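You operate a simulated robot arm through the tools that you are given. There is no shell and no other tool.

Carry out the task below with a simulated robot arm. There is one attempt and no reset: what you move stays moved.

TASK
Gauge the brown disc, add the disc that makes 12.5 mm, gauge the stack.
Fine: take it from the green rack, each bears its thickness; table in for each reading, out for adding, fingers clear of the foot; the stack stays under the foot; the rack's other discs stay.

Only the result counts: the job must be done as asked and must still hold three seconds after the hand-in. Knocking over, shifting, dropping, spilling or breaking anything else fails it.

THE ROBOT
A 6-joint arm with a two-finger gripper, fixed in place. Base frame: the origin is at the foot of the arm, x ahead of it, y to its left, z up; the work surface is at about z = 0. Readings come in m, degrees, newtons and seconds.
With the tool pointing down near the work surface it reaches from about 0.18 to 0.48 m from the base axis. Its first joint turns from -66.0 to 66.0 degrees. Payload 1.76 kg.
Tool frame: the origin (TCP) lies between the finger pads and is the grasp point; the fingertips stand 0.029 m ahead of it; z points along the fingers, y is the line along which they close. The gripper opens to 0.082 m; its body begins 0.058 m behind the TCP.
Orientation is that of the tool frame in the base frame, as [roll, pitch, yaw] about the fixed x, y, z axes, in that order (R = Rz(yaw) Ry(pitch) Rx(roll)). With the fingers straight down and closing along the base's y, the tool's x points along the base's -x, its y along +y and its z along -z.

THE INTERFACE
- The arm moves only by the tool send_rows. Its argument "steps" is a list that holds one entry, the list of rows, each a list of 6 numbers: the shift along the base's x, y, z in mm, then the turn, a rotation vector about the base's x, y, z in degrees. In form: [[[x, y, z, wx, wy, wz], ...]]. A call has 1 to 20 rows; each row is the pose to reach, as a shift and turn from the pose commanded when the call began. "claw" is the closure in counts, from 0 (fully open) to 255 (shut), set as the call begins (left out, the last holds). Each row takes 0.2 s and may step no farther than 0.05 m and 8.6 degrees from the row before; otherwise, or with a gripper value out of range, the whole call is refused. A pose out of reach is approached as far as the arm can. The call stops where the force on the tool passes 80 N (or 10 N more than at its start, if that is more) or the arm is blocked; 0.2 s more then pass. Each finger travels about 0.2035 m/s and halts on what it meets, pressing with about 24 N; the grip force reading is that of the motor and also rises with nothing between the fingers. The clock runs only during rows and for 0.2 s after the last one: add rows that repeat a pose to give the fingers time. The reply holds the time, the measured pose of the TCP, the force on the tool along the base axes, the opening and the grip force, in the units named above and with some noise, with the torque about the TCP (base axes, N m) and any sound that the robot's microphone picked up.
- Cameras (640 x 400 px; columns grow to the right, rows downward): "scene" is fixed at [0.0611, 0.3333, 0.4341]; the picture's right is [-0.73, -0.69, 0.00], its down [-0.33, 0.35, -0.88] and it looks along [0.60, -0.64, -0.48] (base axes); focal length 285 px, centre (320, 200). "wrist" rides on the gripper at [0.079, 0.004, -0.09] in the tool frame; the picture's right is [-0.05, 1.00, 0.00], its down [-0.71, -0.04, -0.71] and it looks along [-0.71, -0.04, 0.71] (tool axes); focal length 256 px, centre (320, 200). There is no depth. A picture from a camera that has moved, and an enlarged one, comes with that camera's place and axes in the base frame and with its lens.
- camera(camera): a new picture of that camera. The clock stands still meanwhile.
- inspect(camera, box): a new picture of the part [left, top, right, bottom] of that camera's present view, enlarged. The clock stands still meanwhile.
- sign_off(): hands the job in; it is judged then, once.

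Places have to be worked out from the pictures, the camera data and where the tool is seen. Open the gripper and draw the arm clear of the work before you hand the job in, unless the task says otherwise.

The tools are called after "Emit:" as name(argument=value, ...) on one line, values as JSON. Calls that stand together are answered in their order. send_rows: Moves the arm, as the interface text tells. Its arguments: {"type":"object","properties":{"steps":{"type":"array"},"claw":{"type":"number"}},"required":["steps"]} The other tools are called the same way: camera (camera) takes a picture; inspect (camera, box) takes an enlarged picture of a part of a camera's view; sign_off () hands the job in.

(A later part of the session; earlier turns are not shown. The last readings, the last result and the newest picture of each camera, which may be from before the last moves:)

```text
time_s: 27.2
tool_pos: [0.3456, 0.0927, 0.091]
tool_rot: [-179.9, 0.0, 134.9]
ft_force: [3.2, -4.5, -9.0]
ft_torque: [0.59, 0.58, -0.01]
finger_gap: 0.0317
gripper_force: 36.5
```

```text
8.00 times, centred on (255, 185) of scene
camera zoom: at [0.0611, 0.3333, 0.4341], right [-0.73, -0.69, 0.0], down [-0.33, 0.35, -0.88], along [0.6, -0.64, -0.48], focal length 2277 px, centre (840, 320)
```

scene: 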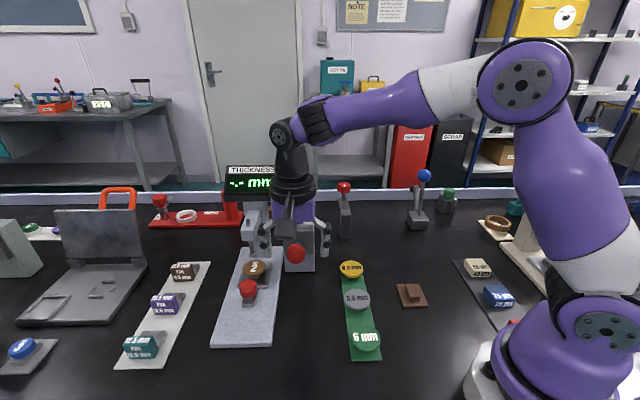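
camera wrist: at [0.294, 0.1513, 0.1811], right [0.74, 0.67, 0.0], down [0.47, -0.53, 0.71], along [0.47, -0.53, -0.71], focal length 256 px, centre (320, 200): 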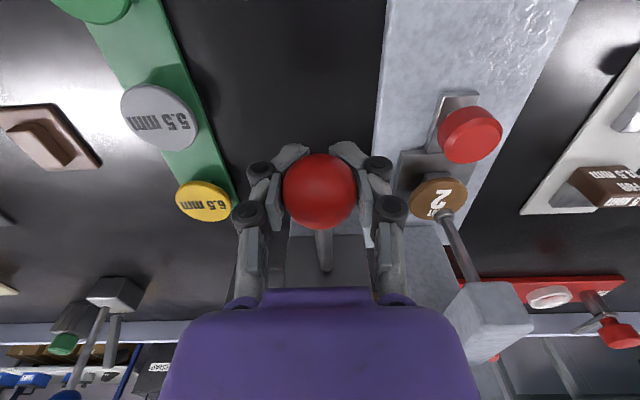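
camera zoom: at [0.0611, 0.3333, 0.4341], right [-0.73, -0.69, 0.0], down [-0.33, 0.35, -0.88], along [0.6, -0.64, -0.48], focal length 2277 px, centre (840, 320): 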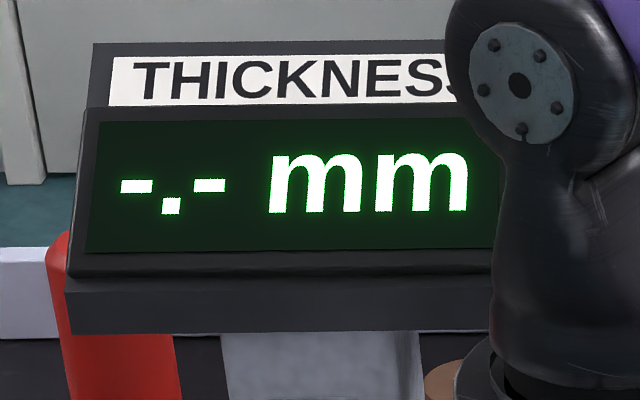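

Triangulating the foot tip gives z ≈ 0.055 directly over the disc centre, about 13 mm above the disc, so the lever is not all the way down: the fingers slid on the ball. I release, rise, and will push the ball from above with closed fingertips instead.

Emit:
send_rows(steps=[[[0, 0, 0, 0, 0, 0], [0, 0, 0, 0, 0, 0], [0, 0, 0, 0, 0, 0], [0, 0, 20, 0, 0, 0], [0, 0, 50, 0, 0, 0], [0, 0, 90, 0, 0, 0], [0, 0, 100, 0, 0, 0], [0, 0, 100, 0, 0, 0]]], claw=0)

Emit:
camera(camera="wrist")

Emit:
inspect(camera="scene", box=[210, 160, 350, 310])

```text
time_s: 29.0
tool_pos: [0.346, 0.0937, 0.1931]
tool_rot: [-180.0, 0.0, 135.0]
ft_force: [-0.1, -0.1, -0.2]
ft_torque: [0.04, 0.03, 0.04]
finger_gap: 0.0819
gripper_force: 0.0
```

```text
taken
camera wrist: at [0.294, 0.1515, 0.2823], right [0.74, 0.67, 0.0], down [0.47, -0.53, 0.71], along [0.47, -0.53, -0.71], focal length 256 px, centre (320, 200)
```

wrist: 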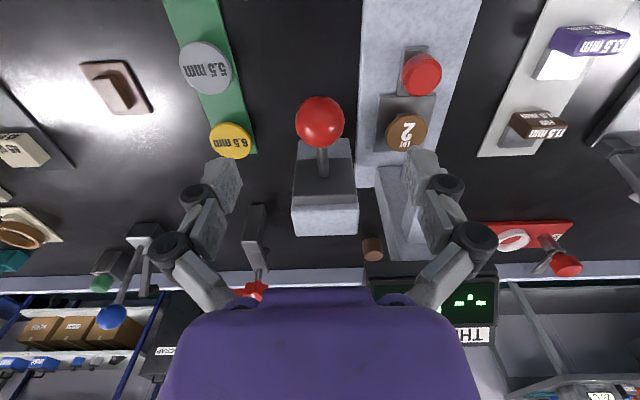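

```text
2.67 times, centred on (280, 235) of scene
camera zoom: at [0.0611, 0.3333, 0.4341], right [-0.73, -0.69, 0.0], down [-0.33, 0.35, -0.88], along [0.6, -0.64, -0.48], focal length 759 px, centre (427, 107)
```

zoom: 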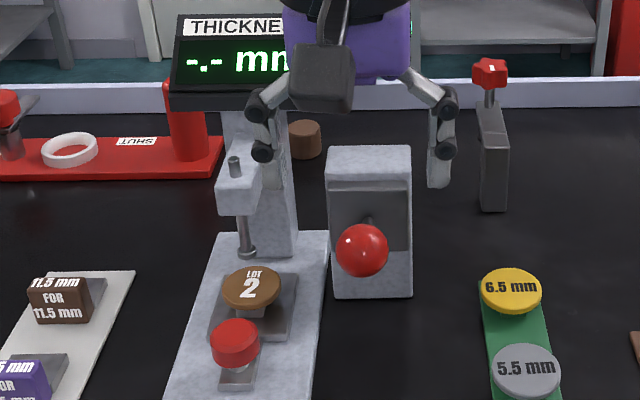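

The lever is spring-loaded and went back up, lifting the foot, so I need to push and hold it. I close the fingers and place them just above the ball.

Emit:
send_rows(steps=[[[3.6, -5.2, 0, 0, 0, 0], [3.6, -5.2, 0, 0, 0, 0], [3.6, -5.2, 0, 0, 0, 0], [3.6, -5.2, -8, 0, 0, 0], [3.6, -5.2, -14, 0, 0, 0], [3.6, -5.2, -14, 0, 0, 0]]], claw=255)

Emit:
camera(camera="wrist")

Emit:
inspect(camera="scene", box=[210, 160, 350, 310])

```text
time_s: 30.4
tool_pos: [0.349, 0.0882, 0.1789]
tool_rot: [179.9, 0.0, 135.0]
ft_force: [0.2, 0.2, 0.1]
ft_torque: [0.0, -0.02, 0.01]
finger_gap: 0.0
gripper_force: 24.0
```

```text
taken
camera wrist: at [0.2979, 0.1461, 0.2676], right [0.74, 0.67, 0.0], down [0.47, -0.53, 0.71], along [0.47, -0.53, -0.71], focal length 256 px, centre (320, 200)
```

wrist: 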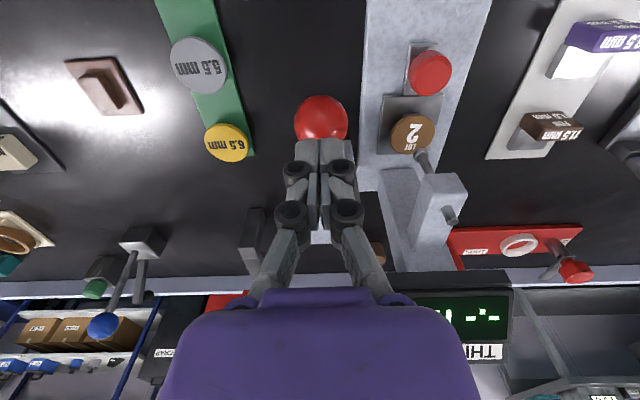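

```text
2.67 times, centred on (280, 235) of scene
camera zoom: at [0.0611, 0.3333, 0.4341], right [-0.73, -0.69, 0.0], down [-0.33, 0.35, -0.88], along [0.6, -0.64, -0.48], focal length 759 px, centre (427, 107)
```

zoom: 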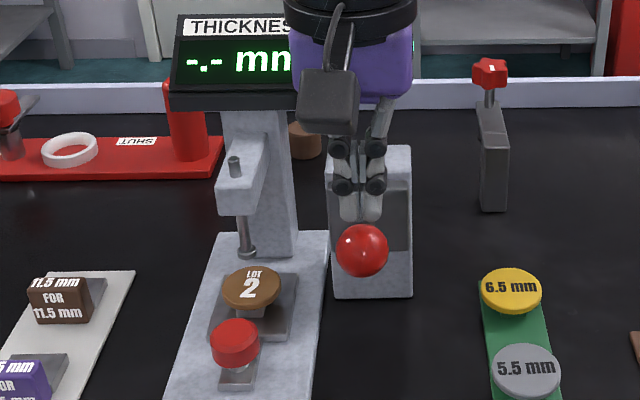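

The closed fingertips sit just above the ball. I push it down along the arc about 33 mm and look at the foot.

Emit:
send_rows(steps=[[[0, 0, -7, 0, 0, 0], [-0.7, 0.7, -12, 0, 0, 0], [-2.1, 2.1, -18, 0, 0, 0], [-3.2, 3.2, -24, 0, 0, 0], [-3.9, 3.9, -30, 0, 0, 0], [-4.6, 4.6, -36, 0, 0, 0], [-4.9, 4.9, -42, 0, 0, 0], [-4.9, 4.9, -42, 0, 0, 0]]], claw=255)

Emit:
inspect(camera="scene", box=[210, 160, 350, 310])

Emit:
camera(camera="wrist")

```text
time_s: 32.2
tool_pos: [0.3451, 0.0941, 0.1353]
tool_rot: [180.0, 0.0, 135.0]
ft_force: [-1.0, 0.1, 1.5]
ft_torque: [0.04, 0.0, 0.02]
finger_gap: 0.006
gripper_force: 29.3
```

```text
2.67 times, centred on (280, 235) of scene
camera zoom: at [0.0611, 0.3333, 0.4341], right [-0.73, -0.69, 0.0], down [-0.33, 0.35, -0.88], along [0.6, -0.64, -0.48], focal length 759 px, centre (427, 107)
```

zoom: 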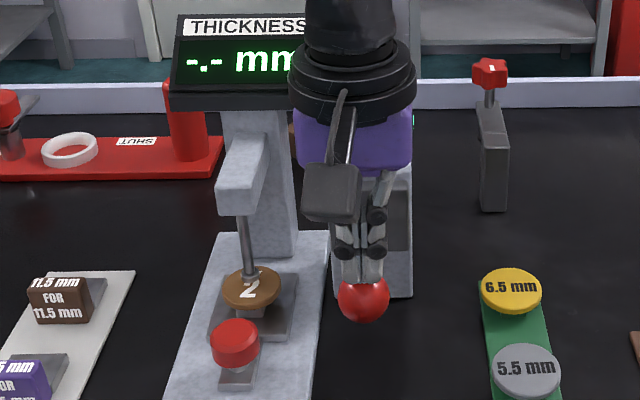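

```text
taken
camera wrist: at [0.2931, 0.1516, 0.2251], right [0.74, 0.67, 0.0], down [0.47, -0.53, 0.71], along [0.47, -0.53, -0.71], focal length 256 px, centre (320, 200)
```

wrist: 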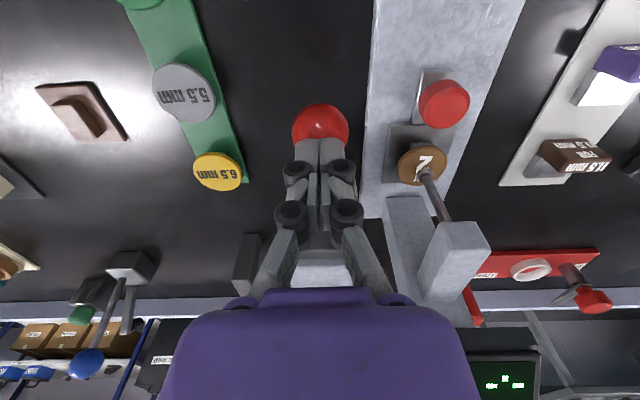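

The ball goes down with little force and the foot is nearly on the disc. I continue in small steps.

Emit:
send_rows(steps=[[[0, 0, -3, 0, 0, 0], [0, 0, -6, 0, 0, 0], [0.2, -0.2, -9, 0, 0, 0], [0.2, -0.2, -9, 0, 0, 0]]], claw=255)

Emit:
inspect(camera="scene", box=[210, 160, 350, 310])

```text
time_s: 33.2
tool_pos: [0.3462, 0.0925, 0.1271]
tool_rot: [179.9, 0.0, 134.9]
ft_force: [0.8, 0.0, 2.2]
ft_torque: [0.06, 0.02, 0.0]
finger_gap: 0.0059
gripper_force: 28.6
```

```text
2.67 times, centred on (280, 235) of scene
camera zoom: at [0.0611, 0.3333, 0.4341], right [-0.73, -0.69, 0.0], down [-0.33, 0.35, -0.88], along [0.6, -0.64, -0.48], focal length 759 px, centre (427, 107)
```

zoom: 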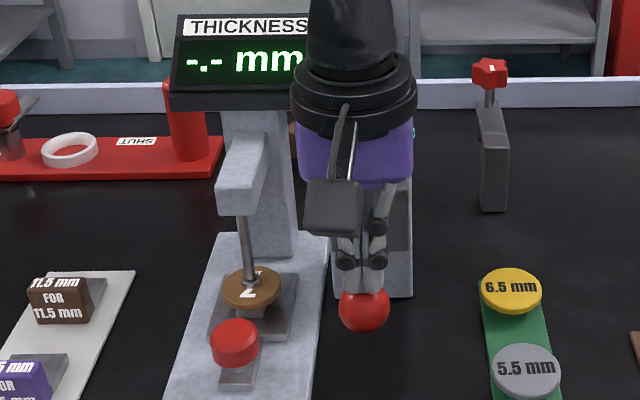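

Emit:
send_rows(steps=[[[0, 0, -3, 0, 0, 0], [0.3, -0.3, -6, 0, 0, 0], [0.3, -0.3, -6, 0, 0, 0], [0.3, -0.3, -6, 0, 0, 0]]], claw=255)

Emit:
inspect(camera="scene", box=[210, 160, 350, 310])

```text
time_s: 34.2
tool_pos: [0.3453, 0.0915, 0.1216]
tool_rot: [180.0, 0.0, 135.0]
ft_force: [-0.1, 0.3, 3.7]
ft_torque: [0.01, 0.02, 0.0]
finger_gap: 0.0062
gripper_force: 28.6
```

```text
2.67 times, centred on (280, 235) of scene
camera zoom: at [0.0611, 0.3333, 0.4341], right [-0.73, -0.69, 0.0], down [-0.33, 0.35, -0.88], along [0.6, -0.64, -0.48], focal length 759 px, centre (427, 107)
```

zoom: 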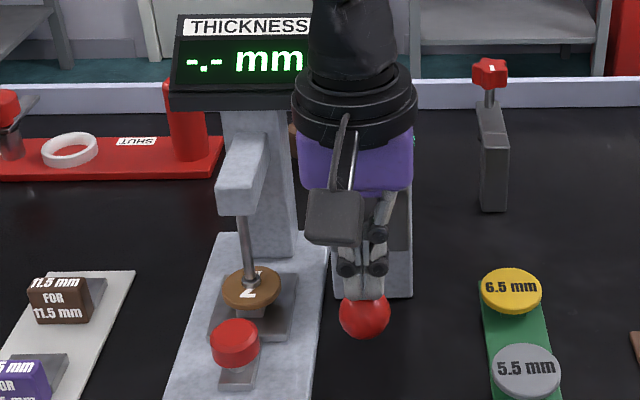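

Emit:
send_rows(steps=[[[0, 0, -3, 0, 0, 0], [0.2, -0.2, -5, 0, 0, 0], [0.2, -0.2, -5, 0, 0, 0], [0.2, -0.2, -5, 0, 0, 0], [0.2, -0.2, -5, 0, 0, 0]]], claw=255)

Emit:
inspect(camera="scene", box=[210, 160, 350, 310])

```text
time_s: 35.4
tool_pos: [0.3453, 0.0923, 0.1151]
tool_rot: [-180.0, 0.0, 135.0]
ft_force: [1.0, 0.8, 3.5]
ft_torque: [-0.01, -0.03, 0.0]
finger_gap: 0.0062
gripper_force: 28.9
```

```text
2.67 times, centred on (280, 235) of scene
camera zoom: at [0.0611, 0.3333, 0.4341], right [-0.73, -0.69, 0.0], down [-0.33, 0.35, -0.88], along [0.6, -0.64, -0.48], focal length 759 px, centre (427, 107)
```

zoom: 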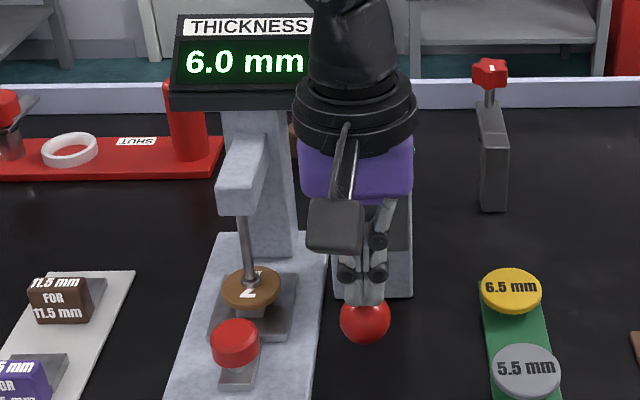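

The display now shows a reading; I hold the lever a little longer and enlarge the display to be sure of the number.

Emit:
send_rows(steps=[[[0, 0, 0, 0, 0, 0], [0, 0, 0, 0, 0, 0], [0, 0, 0, 0, 0, 0], [0, 0, 0, 0, 0, 0], [0, 0, 0, 0, 0, 0]]], claw=255)

Emit:
inspect(camera="scene", box=[215, 160, 295, 210])

Emit:
inspect(camera="scene", box=[230, 220, 290, 310])

Emit:
camera(camera="wrist")

```text
time_s: 36.6
tool_pos: [0.3458, 0.0912, 0.1161]
tool_rot: [180.0, 0.0, 135.0]
ft_force: [0.8, -1.2, 2.7]
ft_torque: [0.0, 0.01, -0.02]
finger_gap: 0.0061
gripper_force: 29.1
```

```text
8.00 times, centred on (255, 185) of scene
camera zoom: at [0.0611, 0.3333, 0.4341], right [-0.73, -0.69, 0.0], down [-0.33, 0.35, -0.88], along [0.6, -0.64, -0.48], focal length 2277 px, centre (840, 320)
```

zoom: 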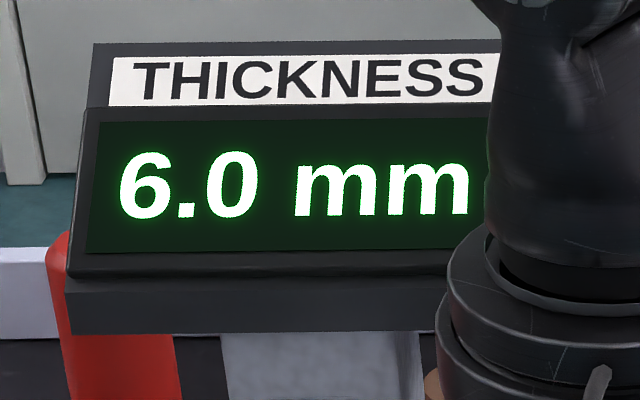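

```text
4.44 times, centred on (260, 265) of scene
camera zoom: at [0.0611, 0.3333, 0.4341], right [-0.73, -0.69, 0.0], down [-0.33, 0.35, -0.88], along [0.6, -0.64, -0.48], focal length 1265 px, centre (587, -89)
```

zoom: 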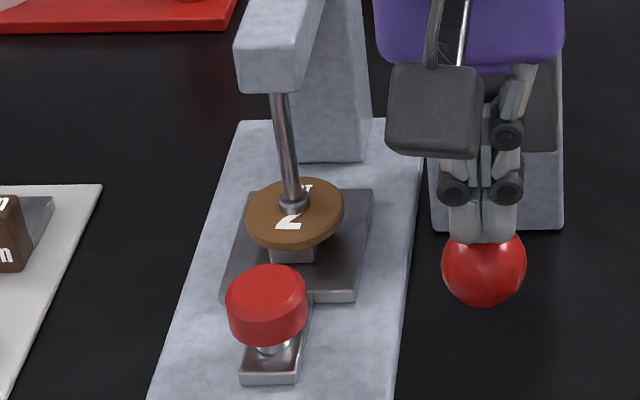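

```text
taken
camera wrist: at [0.2939, 0.1504, 0.205], right [0.74, 0.67, 0.0], down [0.47, -0.53, 0.71], along [0.47, -0.53, -0.71], focal length 256 px, centre (320, 200)
```

wrist: 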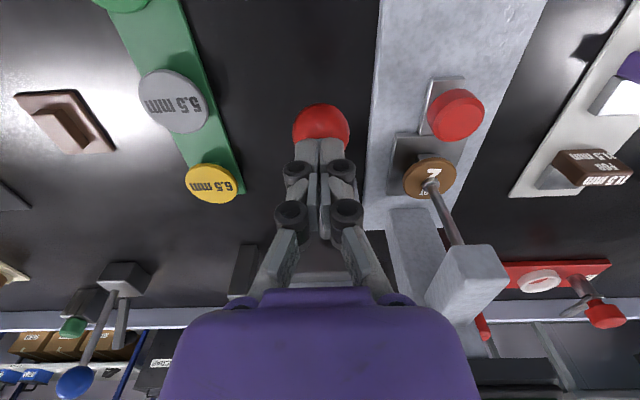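

The reading is 6.0 mm, so the disc needed is the yellow 6.5 mm one. I let the lever rise gently with the fingertips and lift clear.

Emit:
send_rows(steps=[[[-0.3, 0.3, 6, 0, 0, 0], [-0.3, 0.3, 12, 0, 0, 0], [-0.3, 0.3, 18, 0, 0, 0], [0, 0, 24, 0, 0, 0], [0, 0, 30, 0, 0, 0], [1, -1, 38, 0, 0, 0], [2, -2, 48, 0, 0, 0], [3, -3, 60, 0, 0, 0], [3, -3, 85, 0, 0, 0], [3, -3, 100, 0, 0, 0], [3, -3, 100, 0, 0, 0]]], claw=255)

Emit:
camera(camera="scene")

Emit:
camera(camera="wrist")

```text
time_s: 39.0
tool_pos: [0.3489, 0.0898, 0.2166]
tool_rot: [-179.9, 0.0, 134.9]
ft_force: [-0.4, -0.3, -0.4]
ft_torque: [0.0, 0.01, -0.01]
finger_gap: 0.0
gripper_force: 28.6
```

```text
taken
```

scene: 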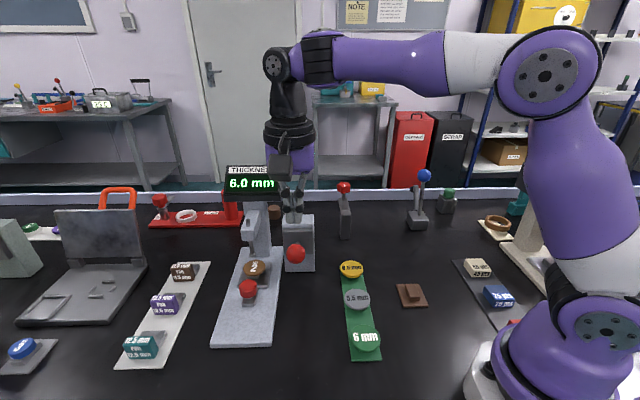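

```text
taken
camera wrist: at [0.2969, 0.1479, 0.306], right [0.74, 0.67, 0.0], down [0.47, -0.53, 0.71], along [0.47, -0.53, -0.71], focal length 256 px, centre (320, 200)
```

wrist: 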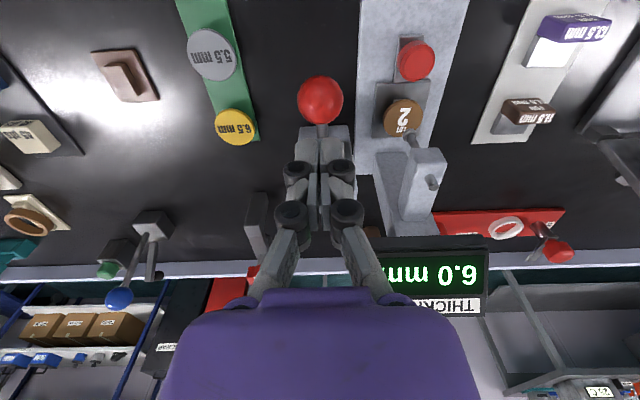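

The 6.0 mm reading is latched and the foot is up again. I go back, tilted, to the earlier retreat pose above the knob's operator side with the fingers open.

Emit:
send_rows(steps=[[[-10, 40, -5, 0, 0, 0], [-12, 80, -20, 0, 0, 0], [0, 100, -40, -5.2, -5.2, 0], [10, 107, -52, -10.4, -10.4, 0], [19.2, 108.8, -53.4, -15.6, -15.6, 0], [19.2, 108.8, -53.4, -15.6, -15.6, 0]]], claw=0)

Emit:
camera(camera="wrist")

```text
time_s: 40.4
tool_pos: [0.3678, 0.1994, 0.1619]
tool_rot: [-179.9, 22.3, 135.0]
ft_force: [0.0, 0.0, 0.6]
ft_torque: [-0.02, 0.02, 0.0]
finger_gap: 0.0821
gripper_force: 0.1
```

```text
taken
camera wrist: at [0.2961, 0.277, 0.2156], right [0.74, 0.67, 0.02], down [0.25, -0.3, 0.92], along [0.63, -0.68, -0.39], focal length 256 px, centre (320, 200)
```

wrist: 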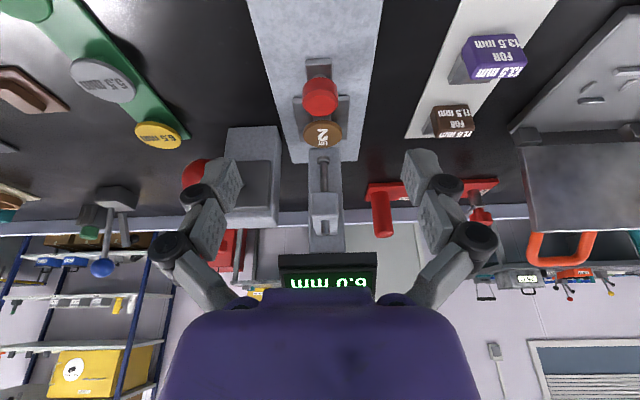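

The knob is where expected, about 110 mm in. I descend along the reverse of the retreat path with open fingers straddling it.

Emit:
send_rows(steps=[[[12, -12, -30, 0, 0, 0], [25, -25, -55, 0, 0, 0], [34, -34, -75, 0, 0, 0], [40, -40, -93, 0, 0, 0], [46.5, -46.5, -109.5, 0, 0, 0], [46.5, -46.5, -109.5, 0, 0, 0]]], claw=0)

Emit:
camera(camera="wrist")

```text
time_s: 41.8
tool_pos: [0.415, 0.1519, 0.0531]
tool_rot: [180.0, 22.0, 134.9]
ft_force: [0.1, 0.1, 0.4]
ft_torque: [-0.02, -0.01, -0.01]
finger_gap: 0.082
gripper_force: 0.1
```

```text
taken
camera wrist: at [0.3429, 0.2306, 0.1055], right [0.74, 0.67, 0.02], down [0.25, -0.3, 0.92], along [0.62, -0.68, -0.39], focal length 256 px, centre (320, 200)
```

wrist: 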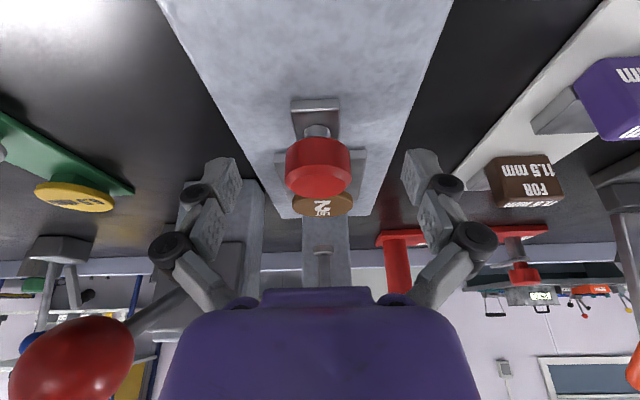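

The knob is centred at row 167 as before. I close on it.

Emit:
send_rows(steps=[[[0, 0, 0, 0, 0, 0], [0, 0, 0, 0, 0, 0], [0, 0, 0, 0, 0, 0]]], claw=255)

```text
time_s: 42.6
tool_pos: [0.4128, 0.1514, 0.051]
tool_rot: [-179.9, 22.3, 134.8]
ft_force: [-17.3, -15.1, 20.1]
ft_torque: [-0.32, 0.29, -0.1]
finger_gap: 0.0312
gripper_force: 36.0
```

Gripped at 31.2 mm, with about 23 N side load. I ease sideways (−1.2, −1.2) and up 1 mm, then pull the table outward in small rows for the first 50 mm.

Emit:
send_rows(steps=[[[-1.2, -1.2, 1, 0, 0, 0], [-2.6, 0.2, 1, 0, 0, 0], [-5.4, 3, 1, 0, 0, 0], [-9.4, 7, 1, 0, 0, 0], [-13.6, 11.2, 1, 0, 0, 0], [-17.9, 15.5, 1, 0, 0, 0], [-22.1, 19.7, 1, 0, 0, 0], [-26.4, 24, 1, 0, 0, 0], [-30.6, 28.2, 1, 0, 0, 0], [-34.9, 32.5, 1, 0, 0, 0], [-36.6, 34.2, 1, 0, 0, 0], [-36.6, 34.2, 1, 0, 0, 0]]], claw=255)

Emit:
camera(camera="wrist")

```text
time_s: 45.2
tool_pos: [0.3785, 0.1867, 0.0544]
tool_rot: [179.8, 22.2, 135.1]
ft_force: [27.1, 26.2, -19.1]
ft_torque: [0.41, -0.32, 0.16]
finger_gap: 0.031
gripper_force: 36.3
```

```text
taken
camera wrist: at [0.3064, 0.2645, 0.1073], right [0.74, 0.67, 0.03], down [0.25, -0.3, 0.92], along [0.63, -0.67, -0.39], focal length 256 px, centre (320, 200)
```

wrist: 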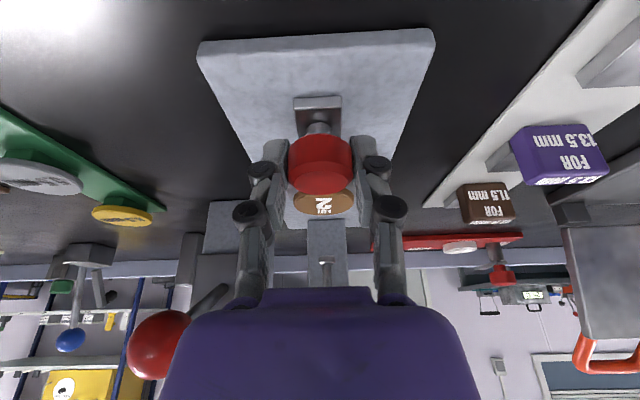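

Table follows; the side load is now +37 N the other way, so I shift (+1.5, +1.5) and down 1 mm, then continue pulling.

Emit:
send_rows(steps=[[[0.8, 0.8, -0.5, 0, 0, 0], [1.5, 1.5, -1, 0, 0, 0], [0, 3, -1, 0, 0, 0], [-2.8, 5.8, -1, 0, 0, 0], [-6.8, 9.8, -1, 0, 0, 0], [-11, 14, -1, 0, 0, 0], [-15.3, 18.3, -1, 0, 0, 0], [-19.5, 22.5, -1, 0, 0, 0], [-22.3, 25.3, -1, 0, 0, 0], [-22.3, 25.3, -1, 0, 0, 0]]], claw=255)

```text
time_s: 47.4
tool_pos: [0.3549, 0.2096, 0.052]
tool_rot: [-179.9, 22.0, 135.0]
ft_force: [-4.9, -6.3, 19.3]
ft_torque: [-0.25, -0.01, -0.03]
finger_gap: 0.031
gripper_force: 36.1
```

Emit:
send_rows(steps=[[[-1.5, 0.8, 0.7, 0, 0, 0], [-4.5, 3.5, 0.7, 0, 0, 0], [-8.5, 7.5, 0.7, 0, 0, 0], [-12.5, 11.5, 0.7, 0, 0, 0], [-15.5, 14.2, 0.7, 0, 0, 0], [-17.5, 16.1, 0.7, 0, 0, 0], [-17.5, 16.1, 0.7, 0, 0, 0]]], claw=255)

Emit:
camera(camera="wrist")

Emit:
inspect(camera="scene", box=[180, 210, 340, 370])

```text
time_s: 49.0
tool_pos: [0.3386, 0.227, 0.055]
tool_rot: [179.9, 22.2, 135.0]
ft_force: [20.2, 23.9, -24.7]
ft_torque: [0.29, -0.13, 0.12]
finger_gap: 0.0308
gripper_force: 36.5
```

```text
taken
camera wrist: at [0.2661, 0.3053, 0.1069], right [0.74, 0.67, 0.02], down [0.25, -0.3, 0.92], along [0.63, -0.67, -0.39], focal length 256 px, centre (320, 200)
```

wrist: 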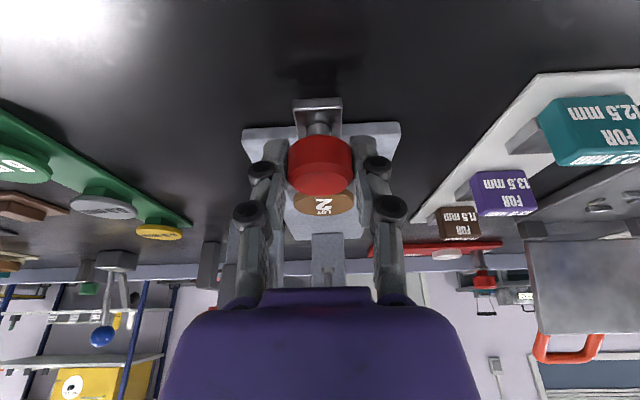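

```text
2.50 times, centred on (260, 290) of scene
camera zoom: at [0.0611, 0.3333, 0.4341], right [-0.73, -0.69, 0.0], down [-0.33, 0.35, -0.88], along [0.6, -0.64, -0.48], focal length 712 px, centre (470, -25)
```

zoom: 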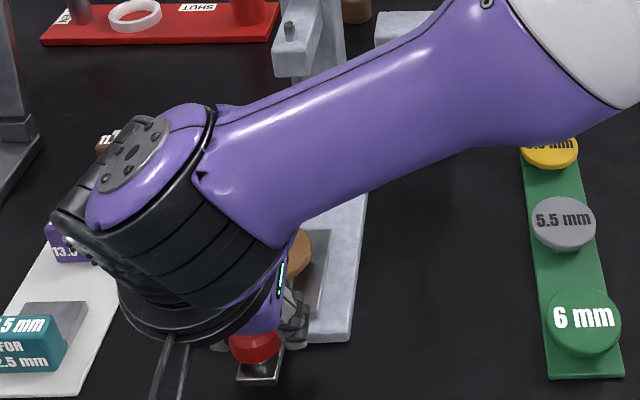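

The table is within about 2–3 mm of its original out position. I ease the loads and pull the last few millimetres.

Emit:
send_rows(steps=[[[0.8, 0.8, -0.8, 0, 0, 0], [-0.4, 2.0, -0.8, 0, 0, 0], [-1.4, 3.0, -0.8, 0, 0, 0], [-1.4, 3.0, -0.8, 0, 0, 0]]], claw=255)

Emit:
inspect(camera="wrist", box=[220, 80, 420, 250])

```text
time_s: 50.0
tool_pos: [0.3371, 0.2296, 0.0539]
tool_rot: [179.9, 22.1, 134.8]
ft_force: [-4.5, -6.2, 20.3]
ft_torque: [-0.12, 0.13, -0.07]
finger_gap: 0.0312
gripper_force: 35.7
```

```text
2.35 times, centred on (320, 165) of wrist
camera zoom: at [0.265, 0.3078, 0.1068], right [0.74, 0.67, 0.02], down [0.25, -0.3, 0.92], along [0.62, -0.68, -0.39], focal length 602 px, centre (320, 282)
```

zoom: 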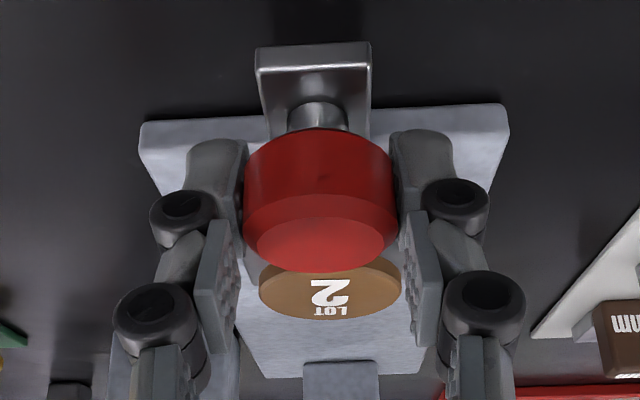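

It is back at the original out position. I pull 2 mm more to check that it is at the outer stop.

Emit:
send_rows(steps=[[[-0.9, 0.9, 0.4, 0, 0, 0], [-1.8, 1.8, 0.4, 0, 0, 0], [-1.8, 1.8, 0.4, 0, 0, 0]]], claw=255)

Emit:
inspect(camera="wrist", box=[220, 80, 420, 250])

```text
time_s: 50.8
tool_pos: [0.3359, 0.2301, 0.0535]
tool_rot: [-180.0, 22.2, 134.9]
ft_force: [14.6, -19.3, 3.3]
ft_torque: [-0.37, -0.33, 0.01]
finger_gap: 0.0311
gripper_force: 35.9
```

```text
2.35 times, centred on (320, 165) of wrist
camera zoom: at [0.2637, 0.309, 0.106], right [0.74, 0.67, 0.02], down [0.25, -0.3, 0.92], along [0.62, -0.68, -0.39], focal length 602 px, centre (320, 282)
```

zoom: 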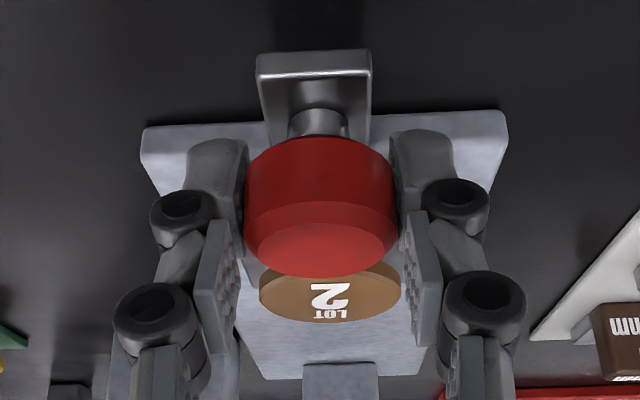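

There is 24 N of resistance and the knob slips slightly in the fingers, so the table is at its outer stop. I open and retreat outward and up.

Emit:
send_rows(steps=[[[1, -1, 0, 0, 0, 0], [1, -1, 0, 0, 0, 0]]], claw=255)

Emit:
send_rows(steps=[[[0, 0, 0, 0, 0, 0], [0, 0, 0, 0, 0, 0], [0, 0, 0, 0, 0, 0], [-5, 5, 17, 0, 0, 0], [-10, 10, 37, 0, 0, 0], [-10, 10, 60, 5.2, 5.2, 0], [-5, 5, 90, 10.4, 10.4, 0], [0, 0, 120, 15.6, 15.6, 0], [0, 0, 150, 15.6, 15.6, 0], [0, 0, 150, 15.6, 15.6, 0]]], claw=0)

Emit:
camera(camera="wrist")

Emit:
camera(camera="scene")

```text
time_s: 51.4
tool_pos: [0.335, 0.2303, 0.0541]
tool_rot: [-179.8, 22.0, 135.1]
ft_force: [-0.4, -13.3, 2.4]
ft_torque: [-0.71, -0.6, -0.04]
finger_gap: 0.0308
gripper_force: 36.0
```

```text
time_s: 53.6
tool_pos: [0.3353, 0.2306, 0.2048]
tool_rot: [180.0, 0.1, 134.9]
ft_force: [0.1, -0.4, 0.2]
ft_torque: [0.01, -0.02, -0.02]
finger_gap: 0.0819
gripper_force: 0.1
```

```text
taken
camera wrist: at [0.2837, 0.2897, 0.2928], right [0.74, 0.67, 0.0], down [0.47, -0.53, 0.71], along [0.47, -0.53, -0.71], focal length 256 px, centre (320, 200)
```

wrist: 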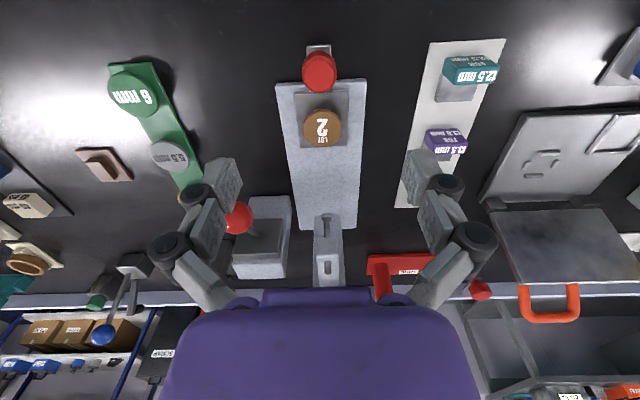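

```text
taken
```

scene: 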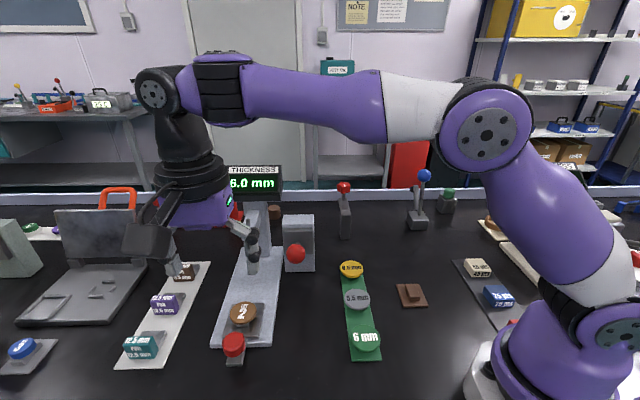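

The table is out with the brown disc in place, and the display still shows 6.0 mm. Now I move toward the yellow 6.5 mm disc, near (0.32, −0.04), at height and look at it.

Emit:
send_rows(steps=[[[-13, -44, 0, 0, 0, 0], [-26, -88, 0, 0, 0, 0], [-39, -132, 0, 0, 0, 0], [-52, -176, 0, 0, 0, 0], [-62, -218, 0, 0, 0, 0], [-62, -225, -40, 0, 0, 0], [-62, -225, -40, 0, 0, 0]]], claw=0)

Emit:
camera(camera="wrist")

Emit:
inspect(camera="scene", box=[320, 240, 420, 370])

```text
time_s: 55.2
tool_pos: [0.2729, 0.0045, 0.1627]
tool_rot: [180.0, 0.0, 134.9]
ft_force: [-0.3, 0.8, -0.2]
ft_torque: [0.0, -0.01, 0.04]
finger_gap: 0.0819
gripper_force: 0.0
```

```text
taken
camera wrist: at [0.221, 0.0633, 0.252], right [0.74, 0.67, 0.0], down [0.47, -0.53, 0.71], along [0.47, -0.53, -0.71], focal length 256 px, centre (320, 200)
```

wrist: 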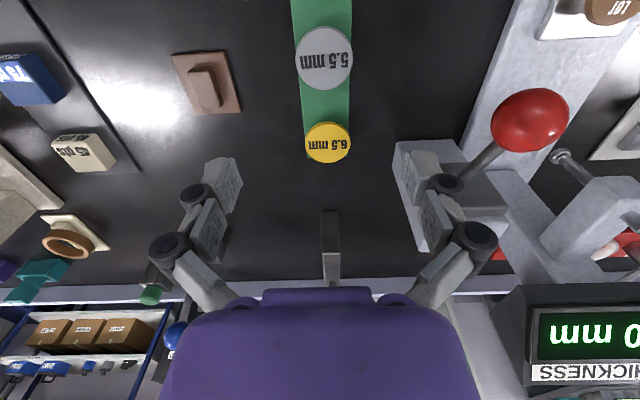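

```text
3.08 times, centred on (370, 305) of scene
camera zoom: at [0.0611, 0.3333, 0.4341], right [-0.73, -0.69, 0.0], down [-0.33, 0.35, -0.88], along [0.6, -0.64, -0.48], focal length 876 px, centre (166, -123)
```

zoom: 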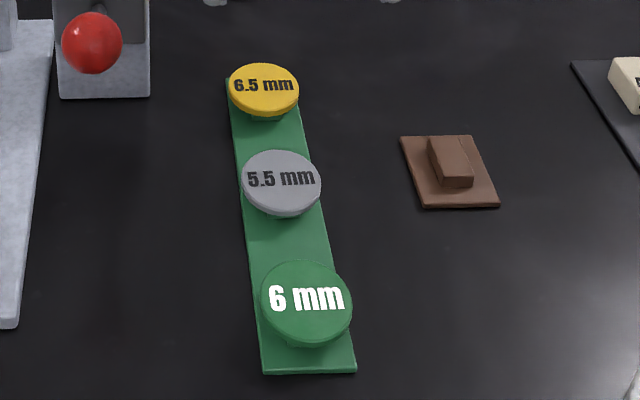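

Emit:
inspect(camera="wrist", box=[280, 10, 380, 180])

```text
2.35 times, centred on (330, 95) of wrist
camera zoom: at [0.221, 0.0633, 0.252], right [0.74, 0.67, 0.0], down [0.47, -0.53, 0.71], along [0.47, -0.53, -0.71], focal length 602 px, centre (296, 447)
```

zoom: 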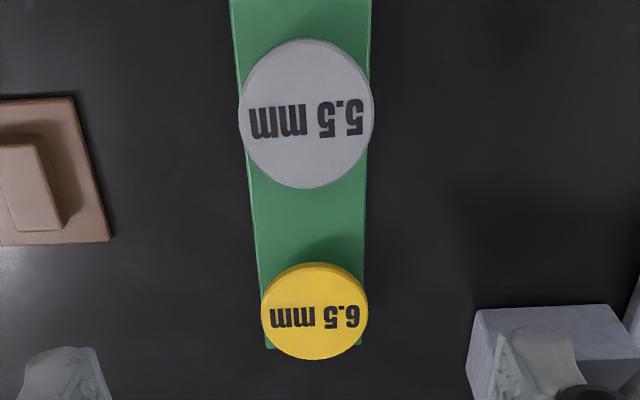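

The yellow disc is at about (0.319, −0.0365), top near z 0.03, diameter about 45 mm, on a stem. I move directly above it with the fingers open across the rack.

Emit:
send_rows(steps=[[[23, -20, -20, 0, 0, 0], [46, -41, -40, 0, 0, 0], [46, -41, -65, 0, 0, 0], [46, -41, -65, 0, 0, 0]]], claw=0)

Emit:
camera(camera="wrist")

Emit:
inspect(camera="scene", box=[300, 200, 420, 320])

```text
time_s: 56.2
tool_pos: [0.3204, -0.0356, 0.0984]
tool_rot: [-180.0, 0.0, 135.0]
ft_force: [-0.1, 0.5, -1.6]
ft_torque: [0.04, 0.0, 0.02]
finger_gap: 0.082
gripper_force: 0.0
```

```text
taken
camera wrist: at [0.268, 0.0221, 0.1873], right [0.74, 0.67, 0.0], down [0.47, -0.53, 0.71], along [0.47, -0.53, -0.71], focal length 256 px, centre (320, 200)
```

wrist: 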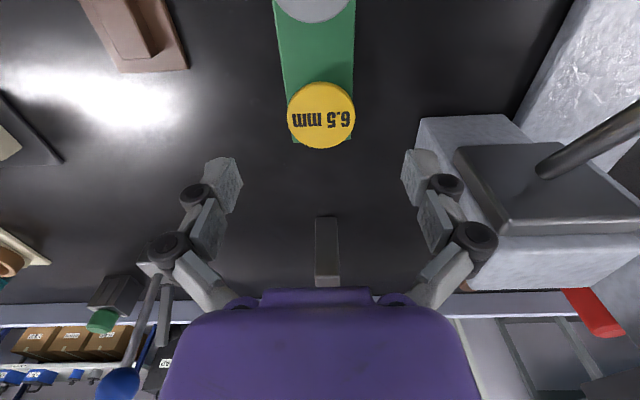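

```text
3.33 times, centred on (360, 260) of scene
camera zoom: at [0.0611, 0.3333, 0.4341], right [-0.73, -0.69, 0.0], down [-0.33, 0.35, -0.88], along [0.6, -0.64, -0.48], focal length 949 px, centre (187, 0)
```

zoom: 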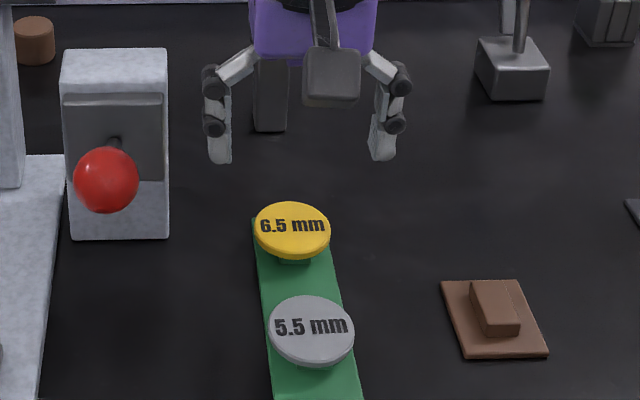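

The disc is centred under the tool (row and column match a disc at (0.3205, −0.036)). I descend to just above grasp height and check the fingertip height against the disc.

Emit:
send_rows(steps=[[[0, -0.5, -15, 0, 0, 0], [0, -0.5, -30, 0, 0, 0], [0, -0.5, -44, 0, 0, 0], [0, -0.5, -44, 0, 0, 0]]], claw=0)

Emit:
inspect(camera="wrist", box=[200, 90, 440, 260])

Emit:
inspect(camera="scene", box=[320, 230, 390, 290])

```text
time_s: 57.2
tool_pos: [0.3188, -0.0366, 0.0543]
tool_rot: [-180.0, 0.0, 135.0]
ft_force: [-0.7, 0.5, 0.3]
ft_torque: [0.0, -0.03, -0.01]
finger_gap: 0.0821
gripper_force: 0.1
```

```text
2.35 times, centred on (320, 175) of wrist
camera zoom: at [0.2673, 0.0222, 0.1433], right [0.74, 0.67, 0.0], down [0.47, -0.53, 0.71], along [0.47, -0.53, -0.71], focal length 602 px, centre (320, 259)
```

zoom: 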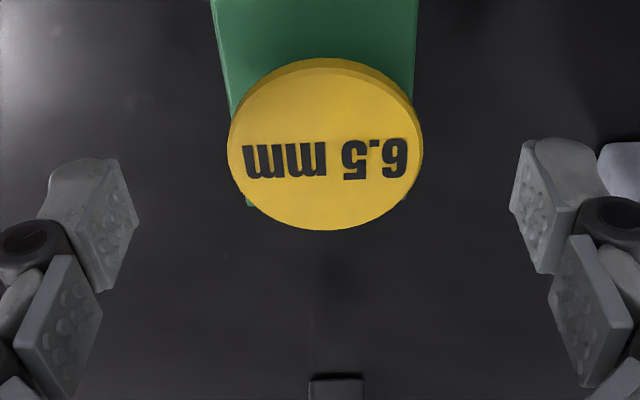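

```text
6.67 times, centred on (355, 260) of scene
camera zoom: at [0.0611, 0.3333, 0.4341], right [-0.73, -0.69, 0.0], down [-0.33, 0.35, -0.88], along [0.6, -0.64, -0.48], focal length 1898 px, centre (87, -200)
```

zoom: 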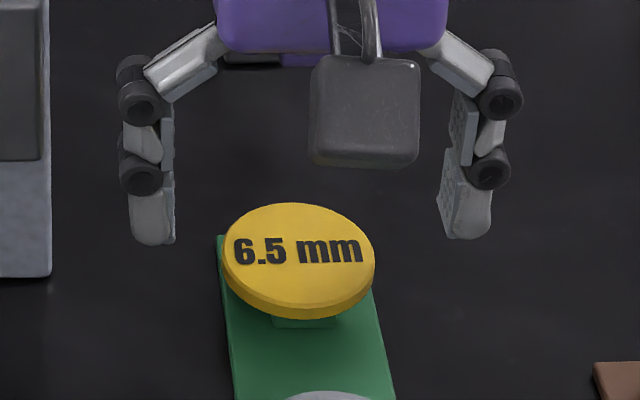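

The disc is about 1 mm to the tool's +y side, so I correct by (+0.8, +0.8). I partly close to about 52 mm opening to see where the tips stand at that width.

Emit:
send_rows(steps=[[[0.8, 0.8, 0, 0, 0, 0], [0.8, 0.8, 0, 0, 0, 0], [0.8, 0.8, 0, 0, 0, 0]]], claw=92)

Emit:
inspect(camera="wrist", box=[200, 90, 440, 260])

Emit:
inspect(camera="scene", box=[320, 230, 390, 290])

```text
time_s: 58.0
tool_pos: [0.3204, -0.0351, 0.0535]
tool_rot: [-179.9, 0.0, 135.0]
ft_force: [-0.7, 0.6, -0.2]
ft_torque: [0.02, 0.0, 0.02]
finger_gap: 0.0523
gripper_force: 0.1
```

```text
2.35 times, centred on (320, 175) of wrist
camera zoom: at [0.268, 0.0231, 0.1435], right [0.74, 0.67, 0.0], down [0.47, -0.53, 0.71], along [0.47, -0.53, -0.71], focal length 602 px, centre (320, 259)
```

zoom: 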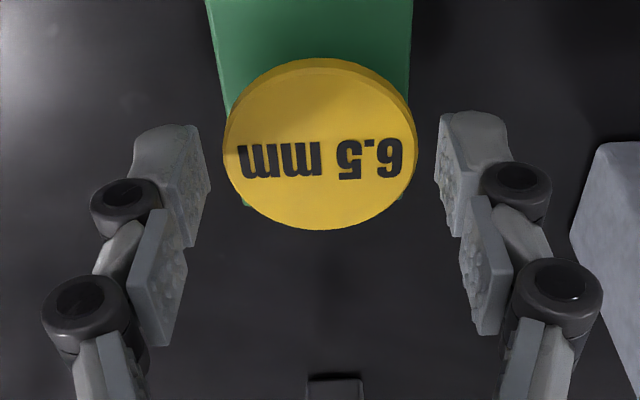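

```text
6.67 times, centred on (355, 260) of scene
camera zoom: at [0.0611, 0.3333, 0.4341], right [-0.73, -0.69, 0.0], down [-0.33, 0.35, -0.88], along [0.6, -0.64, -0.48], focal length 1898 px, centre (87, -200)
```

zoom: 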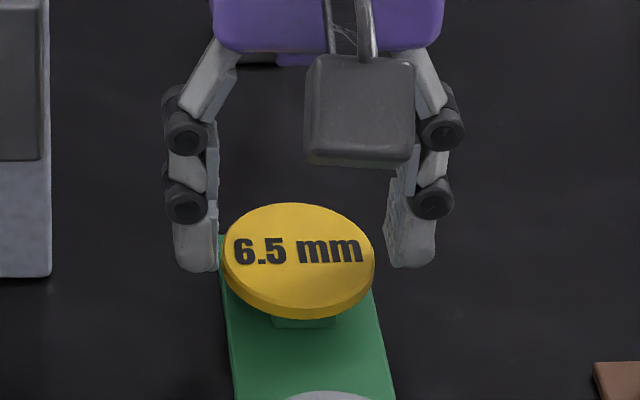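

The tips now reach about 4–5 mm below the disc's top face and the disc is centred. I lower 1 mm and close on the rim.

Emit:
send_rows(steps=[[[0, 0, -1, 0, 0, 0], [0, 0, -1, 0, 0, 0], [0, 0, -1, 0, 0, 0], [0, 0, -1, 0, 0, 0]]], claw=255)

Emit:
inspect(camera="wrist", box=[200, 90, 440, 260])

Emit:
inspect(camera="scene", box=[320, 230, 390, 290])

```text
time_s: 59.0
tool_pos: [0.3192, -0.0356, 0.0532]
tool_rot: [179.9, -0.1, 135.0]
ft_force: [-0.8, 0.2, 0.7]
ft_torque: [-0.01, -0.01, 0.0]
finger_gap: 0.0001
gripper_force: 24.5
```

```text
2.35 times, centred on (320, 175) of wrist
camera zoom: at [0.2682, 0.0233, 0.1427], right [0.74, 0.67, 0.0], down [0.47, -0.53, 0.71], along [0.47, -0.53, -0.71], focal length 602 px, centre (320, 259)
```

zoom: 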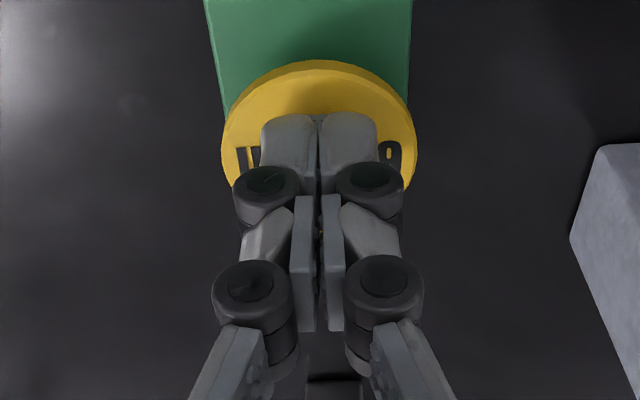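

```text
6.67 times, centred on (355, 260) of scene
camera zoom: at [0.0611, 0.3333, 0.4341], right [-0.73, -0.69, 0.0], down [-0.33, 0.35, -0.88], along [0.6, -0.64, -0.48], focal length 1898 px, centre (87, -200)
```

zoom: 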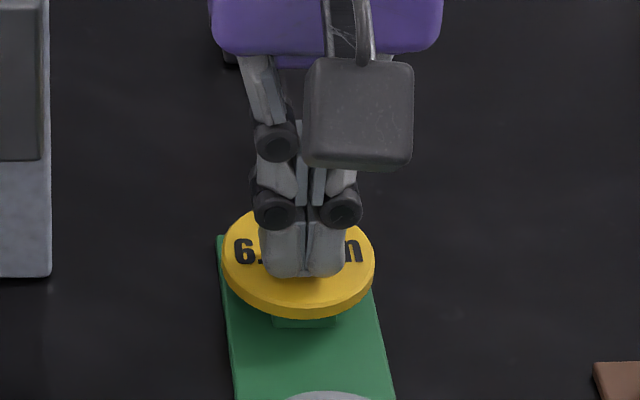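

The opening went to zero: the fingers closed just above the disc's top, so the disc top is lower than I judged (about z 0.024). I lift, reopen and check that the disc is undisturbed.

Emit:
send_rows(steps=[[[0, 0, 5, 0, 0, 0], [0, 0, 20, 0, 0, 0], [0, 0, 25, 0, 0, 0]]], claw=255)

Emit:
send_rows(steps=[[[0, 0, 0, 0, 0, 0], [0, 0, 0, 0, 0, 0], [0, 0, 0, 0, 0, 0]]], claw=0)

Emit:
inspect(camera="wrist", box=[200, 50, 440, 220])

Emit:
inspect(camera="scene", box=[320, 230, 390, 290])

```text
time_s: 59.8
tool_pos: [0.3201, -0.0342, 0.0794]
tool_rot: [-180.0, 0.0, 134.9]
ft_force: [0.6, 0.6, -0.9]
ft_torque: [0.01, 0.04, -0.01]
finger_gap: 0.0
gripper_force: 24.1
```

```text
time_s: 60.6
tool_pos: [0.3205, -0.0353, 0.0793]
tool_rot: [180.0, -0.1, 135.1]
ft_force: [0.1, -0.4, -0.3]
ft_torque: [0.01, -0.01, 0.02]
finger_gap: 0.082
gripper_force: 0.0
```

```text
2.35 times, centred on (320, 135) of wrist
camera zoom: at [0.2687, 0.0231, 0.168], right [0.74, 0.67, 0.0], down [0.47, -0.53, 0.71], along [0.47, -0.53, -0.71], focal length 602 px, centre (320, 353)
```

zoom: 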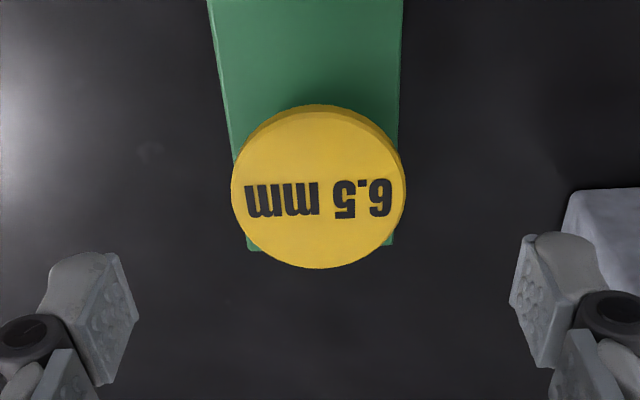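

```text
6.67 times, centred on (355, 260) of scene
camera zoom: at [0.0611, 0.3333, 0.4341], right [-0.73, -0.69, 0.0], down [-0.33, 0.35, -0.88], along [0.6, -0.64, -0.48], focal length 1898 px, centre (87, -200)
```

zoom: 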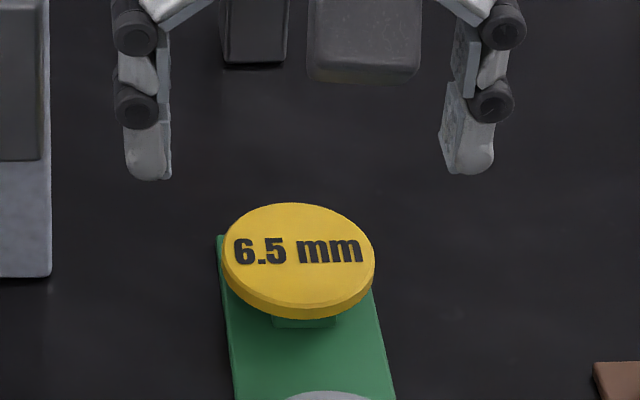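

The disc is undisturbed. Comparing its image row at three heights gives a top height of about 0.024–0.026 and a position about 3 mm further inward than the tool, so I shift (+1.8, −2.4) and go down to TCP z 0.046 before partly closing.

Emit:
send_rows(steps=[[[1.8, -2.4, -10, 0, 0, 0], [1.8, -2.4, -22, 0, 0, 0], [1.8, -2.4, -33, 0, 0, 0], [1.8, -2.4, -33, 0, 0, 0]]], claw=0)

Emit:
send_rows(steps=[[[0, 0, 0, 0, 0, 0], [0, 0, 0, 0, 0, 0]]], claw=92)

Emit:
inspect(camera="wrist", box=[200, 90, 440, 260])

Emit:
inspect(camera="scene", box=[320, 230, 390, 290])

```text
time_s: 61.6
tool_pos: [0.3222, -0.0385, 0.0458]
tool_rot: [-179.9, 0.0, 135.0]
ft_force: [0.4, -0.1, -0.2]
ft_torque: [0.03, 0.02, 0.01]
finger_gap: 0.082
gripper_force: 0.1
```

```text
time_s: 62.2
tool_pos: [0.3231, -0.0381, 0.045]
tool_rot: [-179.9, 0.0, 135.0]
ft_force: [-0.2, -0.9, 0.0]
ft_torque: [-0.04, -0.01, 0.01]
finger_gap: 0.0524
gripper_force: 0.0
```

```text
2.35 times, centred on (320, 175) of wrist
camera zoom: at [0.2707, 0.0203, 0.135], right [0.74, 0.67, 0.0], down [0.47, -0.53, 0.71], along [0.47, -0.53, -0.71], focal length 602 px, centre (320, 259)
```

zoom: 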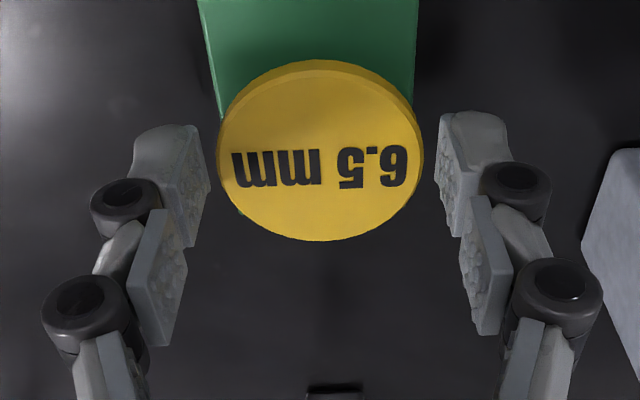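

```text
6.67 times, centred on (355, 260) of scene
camera zoom: at [0.0611, 0.3333, 0.4341], right [-0.73, -0.69, 0.0], down [-0.33, 0.35, -0.88], along [0.6, -0.64, -0.48], focal length 1898 px, centre (87, -200)
```

zoom: 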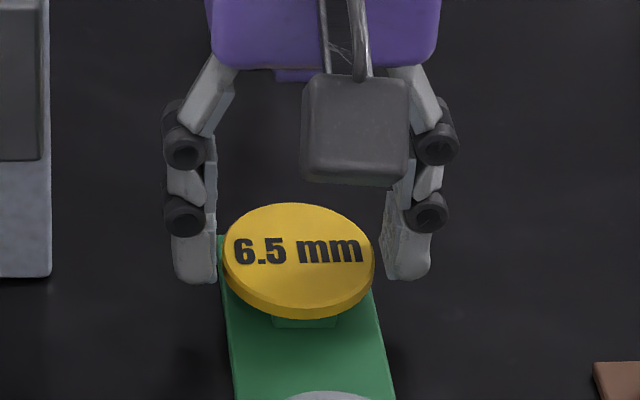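

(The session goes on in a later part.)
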